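You operate a simulated robot arm through the tools that you are given. There is no shell and no other tool. Be economical: measure what you need, move in short steps, check, and stop when the job is done.

Carry out the task below with a simulated robot arm. There is one attempt and no reset: what you move stays moved.

TASK
Fetch the tack cloth and set it on top of the white tape roll on the top of the gauge table.

It is judged by the outcome, as a careful person would: the job done as asked, and still so three seconds after it is handed in. It fails if anything else is knocked over, pushed out of place, dropped, spilled or broken. Flat cloth is picked up by pressing the open fingertips on it (5 to 10 N) and closing them slowly along it; thin cloth reads only 2 to 8 mm in the jaws.

THE ROBOT
A 7-joint arm with a two-finger parallel gripper, fixed in place. Base frame: the origin is at the foot of the arm, x ahead of it, y to its left, z up; the work surface is at about z = 0. Units: mm, degrees, N and s.
With the tool pointing down near the work surface it reaches from about 240 to 620 mm from the base axis. Its first joint turns from -66.0 to 66.0 degrees. Payload 2.6 kg.
The TCP is the grasp point between the finger pads, 30 mm short of the fingertips. In the tool frame z runs along the fingers and y along their closing line. Largest opening 94 mm; finger width 28, thickness 10; the body of the gripper, 50 by 96 mm, starts 55 mm behind the TCP.
Orientation is that of the tool frame in the base frame, as a unit quaternion [x, y, z, w]. With the fingers straight down and closing along the base's y, the tool's x points along the base's -x, its y along +y and its z along -z.

THE INTERFACE
- The arm moves only by the tool move_arm. Its argument "targets" is a list of rows, each a list of 7 numbers: the shift along the base's x, y, z in units of 25 mm (1.0 is 25 mm), then the turn, a rotation vector about the base's x, y, z in units of 5 degrees (1.0 is 5 degrees), then the finger opening in mm, from 0 to 94. In form: [[x, y, z, ax, ay, az, jaw], ...]. A call has 1 to 20 rows; each row shifts and turns the commanded pose from where the row before left it. A call with a number of a shift or a turn outside -1 to 1 is refused whole. Rows are played at 5 a second. More than 50 mm and 8.6 degrees between two rows, or a gripper value outside its range, and nothing of the call is played. Where a pose cannot be reached the arm comes as near as it can. A force on the tool above 40 N (or 10 N above the force at the start of the call, whichever is more), or a blocked arm, ends the call early, and 0.2 s more pass. Each finger travels about 72 mm/s and halts on what it meets, pressing with about 22 N; the grip force reading is that of the motor and also rises with nothing between the fingers. The clock runs only during rows and for 0.2 s after the last one: add rows that do not move to give the fingers time. It gives the time, the measured TCP pose, the force on the tool (base axes), the opening and the grip force at its end, in the units of the frame above (readings bear some noise).
- Cameras (640 x 400 px; columns grow to the right, rows downward): "scene" is fixed at [33.5, 425.4, 569.9]; the picture's right is [-0.81, -0.58, 0.00], its down [-0.30, 0.42, -0.85] and it looks along [0.50, -0.70, -0.52] (base axes); focal length 370 px, centre (320, 200). "wrist" rides on the gripper at [76, 14, -102] in the tool frame; the picture's right is [-0.18, 0.98, 0.00], its down [-0.75, -0.14, -0.64] and it looks along [-0.63, -0.12, 0.77] (tool axes); focal length 243 px, centre (320, 200).
- capture(camera): a new picture of that camera. It takes no simulated time.
- locate(camera, pixels): for up to 12 pixels [column, row] of the newest picture of that camera ("zoom" is the newest enlarged one), the place [x, y, z] in the base frame of the surface seen there, good to about 2 mm. It takes no simulated time.
- zoom(camera, box): a new picture of the part [left, top, right, bottom] of that camera's present view, enlarged. It takes no simulated time.
- finish_job(): hands the job in; it is judged then, once.

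Keep the steps short. Do not move on a guess: measure, check each grasp and each placing, and mend mistakes. In all there are 60 turns and 26 pictures (those below and enlarged ones count). Leave the gripper open and the arm clear of the work at the hand-in unless told otherwise, and finish with a single line.

The tools are called after "Call:" as name(argument=value, ...) on one line, values as JSON. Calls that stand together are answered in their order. move_arm: Moves the arm, as the interface text tells. Its arguments: {"type":"object","properties":{"targets":{"type":"array"}},"required":["targets"]} The other tools are called the same way: capture (camera) takes a picture; locate (camera, pixels) gives the place of the surface under pixels of a picture; zoom (camera, box) takes an enlarged picture of a part of a camera's view; finish_job () hands the job in.

At the start:

```text
t: 0.0
tool_pos: [445.6, -117.6, 267.3]
tool_rot: [0.0, 1.0, 0.0, 0.001]
contact_force: [0.0, 0.8, -0.4]
width: 93.8
grasp_force: 0.1
```

scene: 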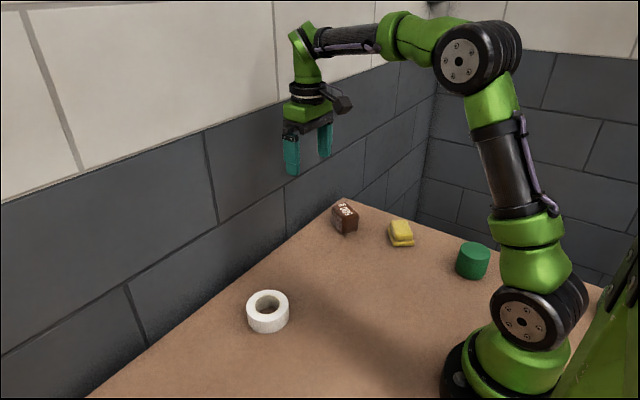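
wrist: 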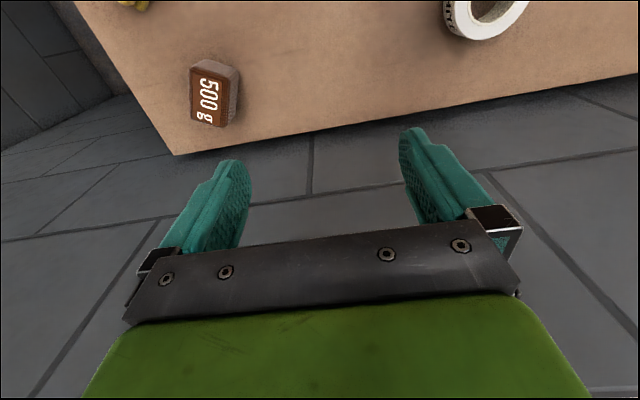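

I see a white roll (267,311), a brown 500 g block (345,217), a yellow item (400,233) and a green cylinder (472,260). I'll enlarge to identify the cloth.

Call:
zoom(camera="scene", box=[310, 180, 510, 305])

Call:
locate(camera="scene", pixels=[[267, 293], [249, 305], [287, 305], [267, 312], [267, 325], [400, 225], [402, 240], [345, 208], [472, 247], [300, 350], [420, 280]])

```text
3.20 times, centred on (410, 242) of scene
```

zoom: 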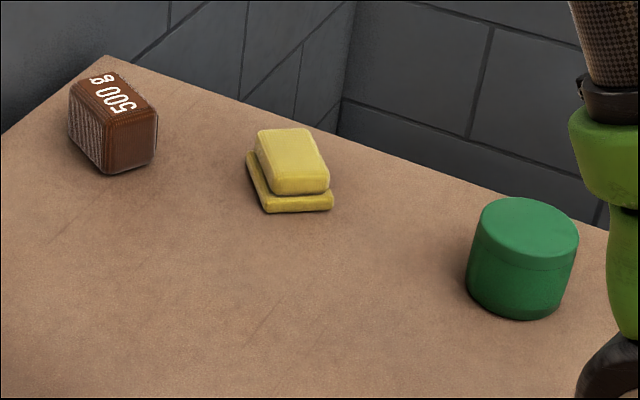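

```text
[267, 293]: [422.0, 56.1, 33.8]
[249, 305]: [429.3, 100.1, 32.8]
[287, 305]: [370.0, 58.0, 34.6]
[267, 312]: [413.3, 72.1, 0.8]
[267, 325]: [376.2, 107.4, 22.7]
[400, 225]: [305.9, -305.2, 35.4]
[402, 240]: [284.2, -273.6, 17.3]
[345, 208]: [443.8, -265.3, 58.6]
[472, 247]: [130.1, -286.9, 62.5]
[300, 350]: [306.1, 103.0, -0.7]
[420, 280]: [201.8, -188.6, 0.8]
```

The yellow stacked item looks like a folded cloth. I'll measure its outline in the enlarged picture.

Call:
locate(camera="zoom", pixels=[[262, 134], [310, 132], [324, 176], [276, 182], [290, 155], [300, 188], [300, 204], [332, 205], [267, 208], [249, 158], [258, 180], [255, 150]])

```text
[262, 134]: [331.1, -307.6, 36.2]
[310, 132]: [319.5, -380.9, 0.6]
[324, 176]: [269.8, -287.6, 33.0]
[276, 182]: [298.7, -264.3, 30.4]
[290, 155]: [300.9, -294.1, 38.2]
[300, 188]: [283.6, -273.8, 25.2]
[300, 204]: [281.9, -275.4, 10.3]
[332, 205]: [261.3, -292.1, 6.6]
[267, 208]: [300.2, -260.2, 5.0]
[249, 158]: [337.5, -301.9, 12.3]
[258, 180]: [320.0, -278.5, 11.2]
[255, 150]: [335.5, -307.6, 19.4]
```

The top layer is about 54 x 38 mm at z≈37, centred near (300,-297), with its long axis at about -52.5°. Next I move above it, staying high, and turn the fingers to close across the short side.

Call:
move_arm(targets=[[-0.5295, -0.6524, 0, 0, 0, -0.9545, 94], [-0.5295, -0.6524, 0, 0, 0, -0.9545, 94], [-0.5295, -0.6524, 0, 0, 0, -0.9545, 94], [-0.5295, -0.6524, 0, 0, 0, -0.9545, 94], [-0.5295, -0.6524, 0, 0, 0, -0.9545, 94], [-0.5295, -0.6524, 0, 0, 0, -0.9545, 94], [-0.5295, -0.6524, 0, 0, 0, -0.9545, 94], [-0.5295, -0.6524, 0, 0, 0, -0.9545, 94], [-0.5295, -0.6524, 0, 0, 0, -0.9545, 94], [-0.5295, -0.6524, 0, 0, 0, -0.9545, 94], [-0.5295, -0.6524, 0, 0, 0, -0.9545, 94], [0, 0, -1, 0, 0, 0, 94], [0, 0, -1, 0, 0, 0, 94], [0, 0, -1, 0, 0, 0, 94], [0, 0, 0, 0, 0, 0, 94]])

Call:
capture(camera="wrist")

Call:
capture(camera="scene")

```text
t: 3.2
tool_pos: [299.5, -295.1, 192.1]
tool_rot: [0.443, 0.897, 0.0, 0.0]
contact_force: [0.0, 0.4, 0.4]
width: 93.8
grasp_force: 0.0
```

```text
22 pictures are left
```

wrist: 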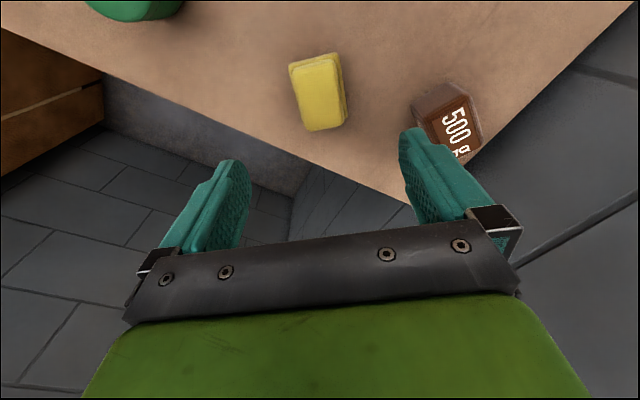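

```text
21 pictures are left
```

scene: 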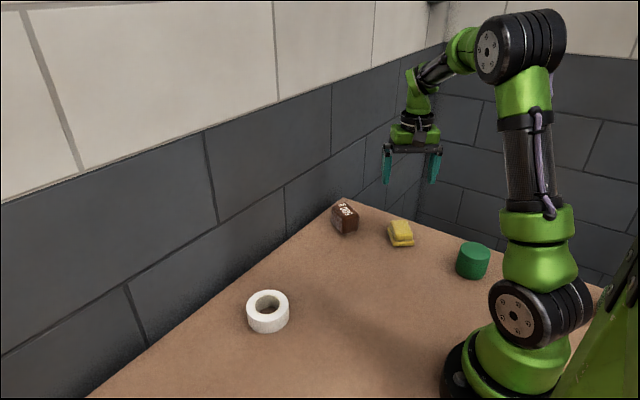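

The wrist camera sees the yellow item at (318,92), and the 500 g block is well clear of the right finger. I'll zoom in and measure the item's corners from here.

Call:
zoom(camera="wrist", box=[270, 42, 366, 142])

Call:
locate(camera="wrist", pixels=[[293, 70], [336, 58], [305, 126], [342, 118], [318, 92], [290, 66], [334, 54], [306, 130], [347, 121], [347, 100], [435, 100], [315, 60]])

```text
4.00 times, centred on (318, 92) of wrist
```

zoom: 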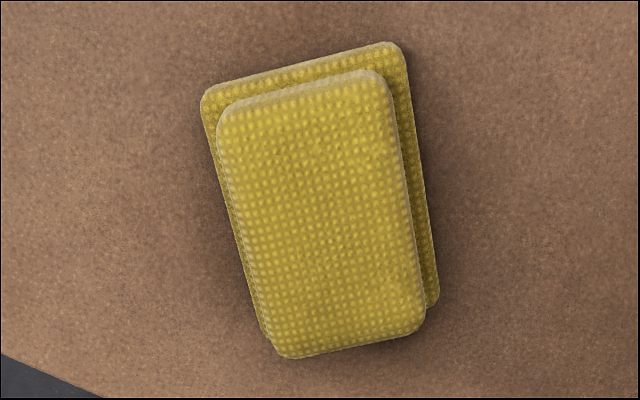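

```text
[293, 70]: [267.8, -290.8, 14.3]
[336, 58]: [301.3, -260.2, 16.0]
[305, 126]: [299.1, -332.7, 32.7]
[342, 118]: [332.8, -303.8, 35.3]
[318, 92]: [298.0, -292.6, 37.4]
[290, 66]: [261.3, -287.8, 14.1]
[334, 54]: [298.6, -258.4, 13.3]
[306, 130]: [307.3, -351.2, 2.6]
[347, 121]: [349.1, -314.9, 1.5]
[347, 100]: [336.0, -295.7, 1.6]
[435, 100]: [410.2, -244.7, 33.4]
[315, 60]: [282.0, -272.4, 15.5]
```

It's a waffle-textured folded cloth: the lower fold is about 47 mm wide up to z≈15, and the upper fold reaches z≈38. The TCP is centred on it, so I go down to z≈36, leaving the tips about 6 mm above the table with the jaws still open.

Call:
move_arm(targets=[[0, 0, -1, 0, 0, 0, 94], [0, 0, -1, 0, 0, 0, 94], [0, 0, -1, 0, 0, 0, 94], [0, 0, -1, 0, 0, 0, 94], [0, 0, -0.8, 0, 0, 0, 94], [0, 0, -0.7, 0, 0, 0, 94], [0, 0, -0.7, 0, 0, 0, 94], [0, 0, 0, 0, 0, 0, 94]])

Call:
capture(camera="wrist")

```text
t: 5.0
tool_pos: [299.4, -296.6, 37.6]
tool_rot: [0.442, 0.897, 0.0, 0.0]
contact_force: [0.0, -0.3, -0.7]
width: 94.3
grasp_force: 0.1
```

```text
19 pictures are left
```

wrist: 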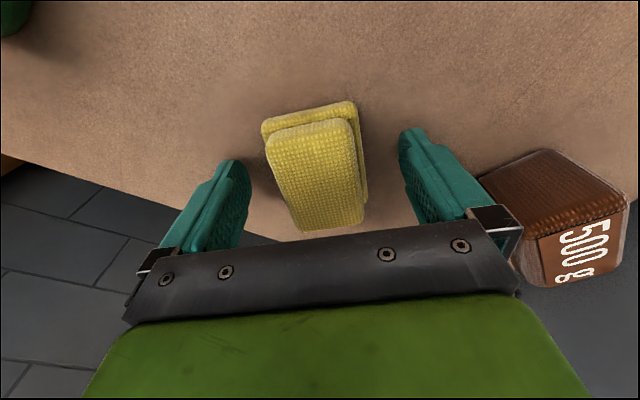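

The cloth sits between the fingers, and nothing has been touched. I close the fingers gradually.

Call:
move_arm(targets=[[0, 0, 0, 0, 0, 0, 75], [0, 0, 0, 0, 0, 0, 60], [0, 0, 0, 0, 0, 0, 50], [0, 0, 0, 0, 0, 0, 42], [0, 0, 0, 0, 0, 0, 36], [0, 0, 0, 0, 0, 0, 32], [0, 0, 0, 0, 0, 0, 32]])

Call:
capture(camera="wrist")

```text
t: 6.6
tool_pos: [299.8, -296.2, 36.5]
tool_rot: [0.442, 0.897, 0.0, 0.0]
contact_force: [-0.2, 0.4, -0.5]
width: 54.3
grasp_force: 22.1
```

```text
18 pictures are left
```

wrist: 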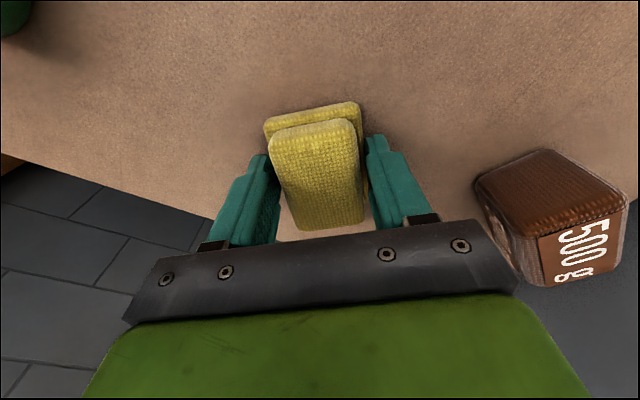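

The fingers stopped at 54 mm with 22 N of grip. I lift a little and check the hold.

Call:
move_arm(targets=[[0, 0, 0.5, 0, 0, 0, 32], [0, 0, 0.8, 0, 0, 0, 32], [0, 0, 1, 0, 0, 0, 32], [0, 0, 1, 0, 0, 0, 32], [0, 0, 0, 0, 0, 0, 32]])

Call:
zoom(camera="scene", box=[310, 120, 510, 245])

```text
t: 7.8
tool_pos: [300.0, -296.1, 120.4]
tool_rot: [0.443, 0.897, 0.0, 0.001]
contact_force: [-1.0, 0.8, -0.4]
width: 53.8
grasp_force: 21.8
```

```text
3.20 times, centred on (410, 182) of scene
```

zoom: 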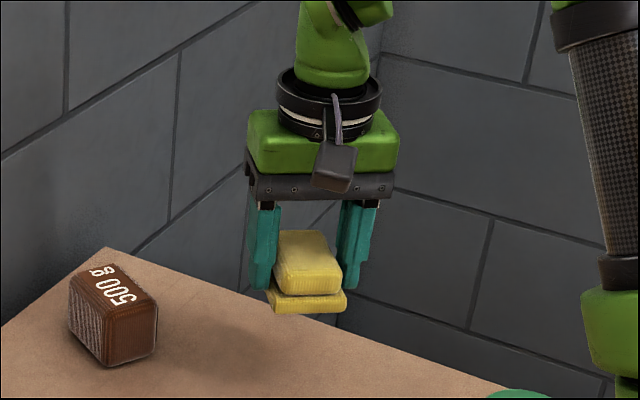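

The cloth came up held level. Now I measure the roll's rim precisely.

Call:
zoom(camera="scene", box=[227, 274, 307, 349])

```text
5.33 times, centred on (267, 312) of scene
```

zoom: 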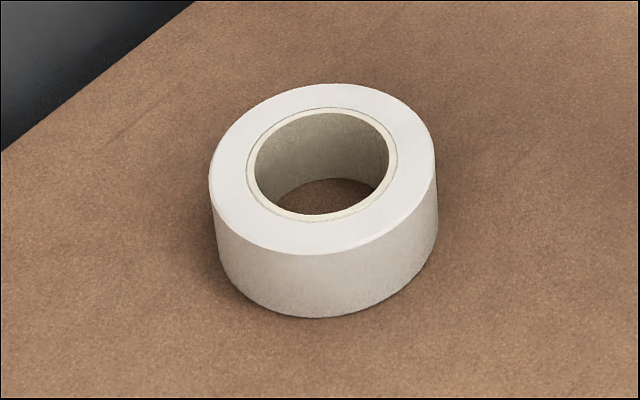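

Call:
locate(camera="zoom", pixels=[[340, 88], [214, 170], [429, 150], [300, 248], [385, 100], [240, 227], [395, 215], [250, 115], [252, 165], [393, 155], [315, 217], [330, 110]])

```text
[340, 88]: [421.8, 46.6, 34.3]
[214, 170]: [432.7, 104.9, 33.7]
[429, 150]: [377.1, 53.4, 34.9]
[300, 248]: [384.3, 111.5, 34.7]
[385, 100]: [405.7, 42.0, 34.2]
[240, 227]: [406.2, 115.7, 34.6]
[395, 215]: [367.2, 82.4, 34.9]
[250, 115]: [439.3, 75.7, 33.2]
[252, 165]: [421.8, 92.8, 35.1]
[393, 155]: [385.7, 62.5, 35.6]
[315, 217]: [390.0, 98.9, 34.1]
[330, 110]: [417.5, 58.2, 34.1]
```

Roll: centre about (403.5, 79), outer radius 37, inner radius about 24, top z≈34.5. I carry the cloth above it at about z=150, turning the wrist back by 52.5° on the way.

Call:
move_arm(targets=[[0, 0, 0.6, 0, 0, 0, 32], [0, 0, 0.6, 0, 0, 0, 32], [0.2435, 0.882, 0, 0, 0, 0.6176, 32], [0.2435, 0.882, 0, 0, 0, 0.6176, 32], [0.2435, 0.882, 0, 0, 0, 0.6176, 32], [0.2435, 0.882, 0, 0, 0, 0.6176, 32], [0.2435, 0.882, 0, 0, 0, 0.6176, 32], [0.2435, 0.882, 0, 0, 0, 0.6176, 32], [0.2435, 0.882, 0, 0, 0, 0.6176, 32], [0.2435, 0.882, 0, 0, 0, 0.6176, 32], [0.2435, 0.882, 0, 0, 0, 0.6176, 32], [0.2435, 0.882, 0, 0, 0, 0.6176, 32], [0.2435, 0.882, 0, 0, 0, 0.6176, 32], [0.2435, 0.882, 0, 0, 0, 0.6176, 32], [0.2435, 0.882, 0, 0, 0, 0.6176, 32], [0.2435, 0.882, 0, 0, 0, 0.6176, 32], [0.2435, 0.882, 0, 0, 0, 0.6176, 32], [0.2435, 0.882, 0, 0, 0, 0.6176, 32], [0.2435, 0.882, 0, 0, 0, 0.6176, 32], [0, 0, 0, 0, 0, 0, 32]])

Call:
capture(camera="wrist")

Call:
zoom(camera="scene", box=[187, 200, 347, 300])

```text
t: 12.0
tool_pos: [403.4, 80.9, 148.6]
tool_rot: [-0.001, 1.0, 0.0, 0.0]
contact_force: [-0.9, -0.1, -1.2]
width: 53.6
grasp_force: 22.1
```

```text
15 pictures are left
```

wrist: 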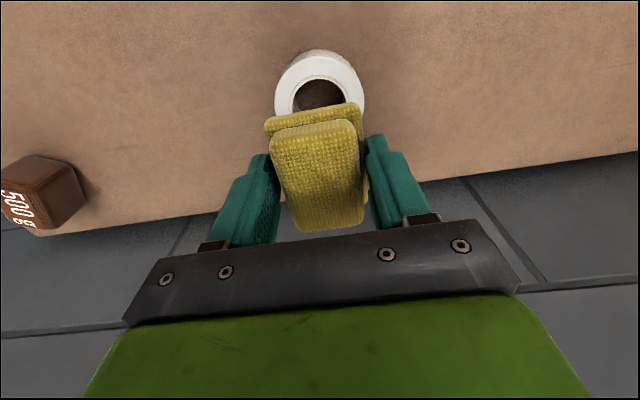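

```text
4.00 times, centred on (267, 250) of scene
```

zoom: 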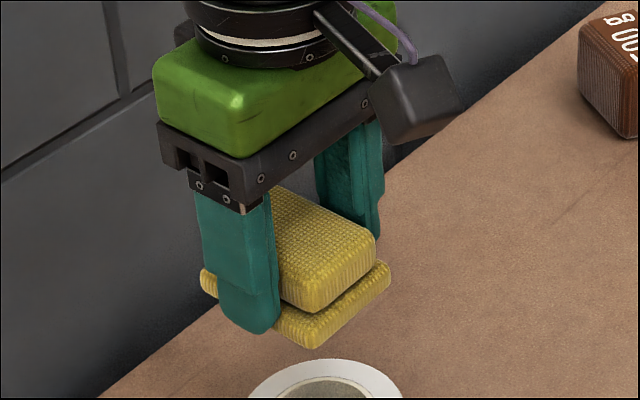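

I measure where the cloth's lower fold lies relative to the TCP.

Call:
locate(camera="zoom", pixels=[[314, 344], [314, 326], [386, 266], [387, 276], [205, 274], [206, 290], [282, 330], [260, 326], [350, 314], [320, 270], [372, 238]])

Call:
locate(camera="wrist", pixels=[[266, 121], [359, 104], [266, 128], [360, 112], [275, 142], [353, 126], [310, 225], [362, 215], [369, 185]])

```text
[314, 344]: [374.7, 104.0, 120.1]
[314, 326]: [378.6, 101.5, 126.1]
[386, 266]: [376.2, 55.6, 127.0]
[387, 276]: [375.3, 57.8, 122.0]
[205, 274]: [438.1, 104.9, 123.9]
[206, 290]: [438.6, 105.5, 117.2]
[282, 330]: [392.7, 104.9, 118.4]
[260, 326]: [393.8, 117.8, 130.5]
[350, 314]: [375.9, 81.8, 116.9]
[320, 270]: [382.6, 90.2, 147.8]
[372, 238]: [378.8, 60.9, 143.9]
```

```text
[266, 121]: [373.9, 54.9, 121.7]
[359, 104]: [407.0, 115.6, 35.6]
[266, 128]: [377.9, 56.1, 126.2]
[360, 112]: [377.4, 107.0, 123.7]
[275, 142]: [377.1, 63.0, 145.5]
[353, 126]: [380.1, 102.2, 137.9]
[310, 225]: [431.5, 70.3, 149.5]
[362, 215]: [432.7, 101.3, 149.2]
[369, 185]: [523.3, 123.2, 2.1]
```

The lower fold spans x 374–440 and y 54–107, so its centre is about (407, 81), and its bottom is at TCP − 36.5. I shift by (-3.5, -2) mm and go down to about z=76, a few mm above the roll.

Call:
move_arm(targets=[[-0.14, -0.08, 0, 0, 0, 0, 32], [0, 0, -0.8, 0, 0, 0, 32], [0, 0, -0.8, 0, 0, 0, 32], [0, 0, -0.7, 0, 0, 0, 32], [0, 0, -0.6, 0, 0, 0, 32], [0, 0, 0, 0, 0, 0, 32]])

Call:
zoom(camera="scene", box=[187, 240, 347, 340])

```text
t: 13.4
tool_pos: [400.1, 78.1, 77.9]
tool_rot: [0.0, 1.0, 0.0, -0.001]
contact_force: [0.1, 1.0, -0.2]
width: 54.0
grasp_force: 22.0
```

```text
4.00 times, centred on (267, 290) of scene
```

zoom: 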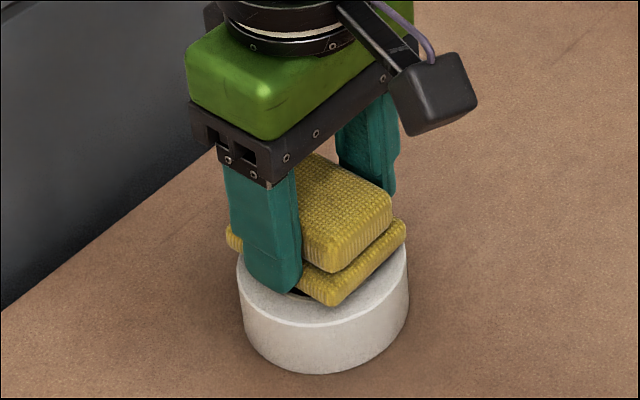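

The cloth hovers a few mm above the roll and is centred on it. I lower in small steps and watch the force.

Call:
move_arm(targets=[[0, 0, -0.08, 0, 0, 0, 32], [0, 0, -0.08, 0, 0, 0, 32], [0, 0, -0.06, 0, 0, 0, 32], [0, 0, 0, 0, 0, 0, 32]])

```text
t: 14.4
tool_pos: [401.1, 78.4, 70.9]
tool_rot: [0.0, 1.0, 0.0, 0.0]
contact_force: [0.0, 0.5, -0.5]
width: 54.0
grasp_force: 22.1
```

No contact yet at z=70.9. I keep lowering by about 1 mm per row.

Call:
move_arm(targets=[[0, 0, -0.04, 0, 0, 0, 32], [0, 0, 0, 0, 0, 0, 32]])

```text
t: 15.0
tool_pos: [401.5, 77.7, 71.2]
tool_rot: [0.0, 1.0, -0.001, 0.0]
contact_force: [-0.8, 0.3, 6.0]
width: 54.0
grasp_force: 21.7
```

The upward force is now 6 N, so the cloth rests on the roll. I open the fingers slowly, then check.

Call:
move_arm(targets=[[0, 0, 0, 0, 0, 0, 54], [0, 0, 0, 0, 0, 0, 58], [0, 0, 0, 0, 0, 0, 66], [0, 0, 0, 0, 0, 0, 78], [0, 0, 0, 0, 0, 0, 94], [0, 0, 0, 0, 0, 0, 94]])

Call:
zoom(camera="scene", box=[187, 240, 347, 340])

```text
t: 16.4
tool_pos: [400.7, 78.4, 70.6]
tool_rot: [0.0, 1.0, 0.0, 0.001]
contact_force: [0.8, 0.0, -0.1]
width: 94.0
grasp_force: 0.0
```

```text
4.00 times, centred on (267, 290) of scene
```

zoom: 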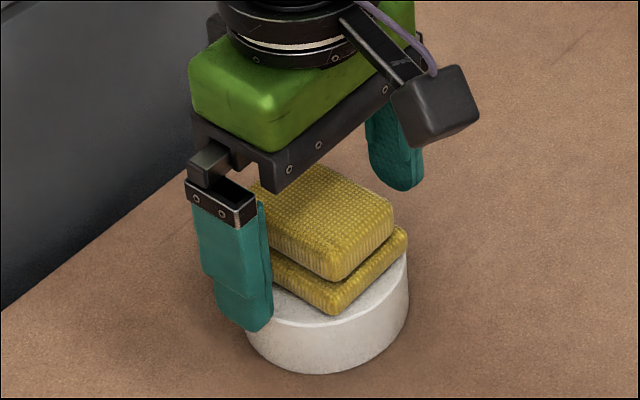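

The cloth lies flat on the roll and the fingers are clear. I raise the arm straight up and look once more.

Call:
move_arm(targets=[[0, 0, 0.4, 0, 0, 0, 94], [0, 0, 0.8, 0, 0, 0, 94], [0, 0, 1, 0, 0, 0, 94], [0, 0, 1, 0, 0, 0, 94], [0, 0, 1, 0, 0, 0, 94], [0, 0, 1, 0, 0, 0, 94], [0, 0, 1, 0, 0, 0, 94], [0, 0, 0, 0, 0, 0, 94], [0, 0, 0, 0, 0, 0, 94]])

Call:
capture(camera="scene")

Call:
zoom(camera="scene", box=[187, 240, 347, 340])

```text
t: 18.4
tool_pos: [398.9, 77.5, 226.8]
tool_rot: [0.0, 1.0, 0.0, 0.0]
contact_force: [0.5, -0.7, -0.2]
width: 93.9
grasp_force: 0.1
```

```text
11 pictures are left
```

scene: 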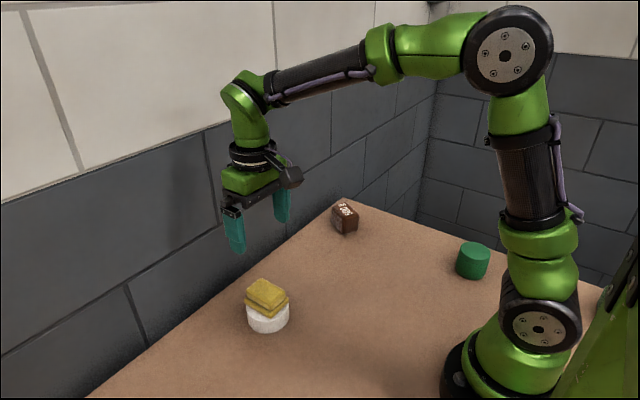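

```text
4.00 times, centred on (267, 290) of scene
```

zoom: 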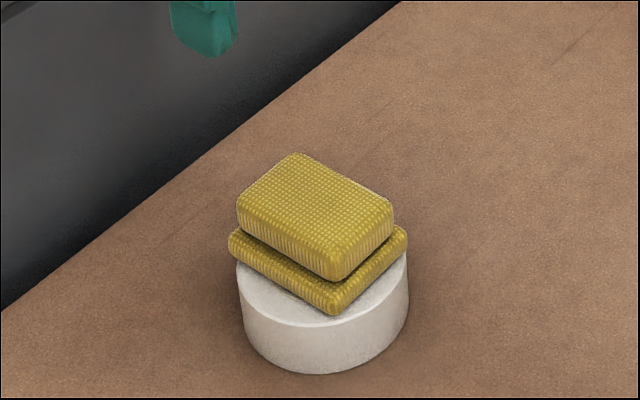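

The cloth rests flat and centred on the roll. The block and green cylinder are where they started, the gripper is open and the arm is clear, so I hand in.

Call:
finish_job()

```text
The job is handed in.
```

The tack cloth is resting flat on top of the white tape roll, nothing else was moved, and the job is handed in.
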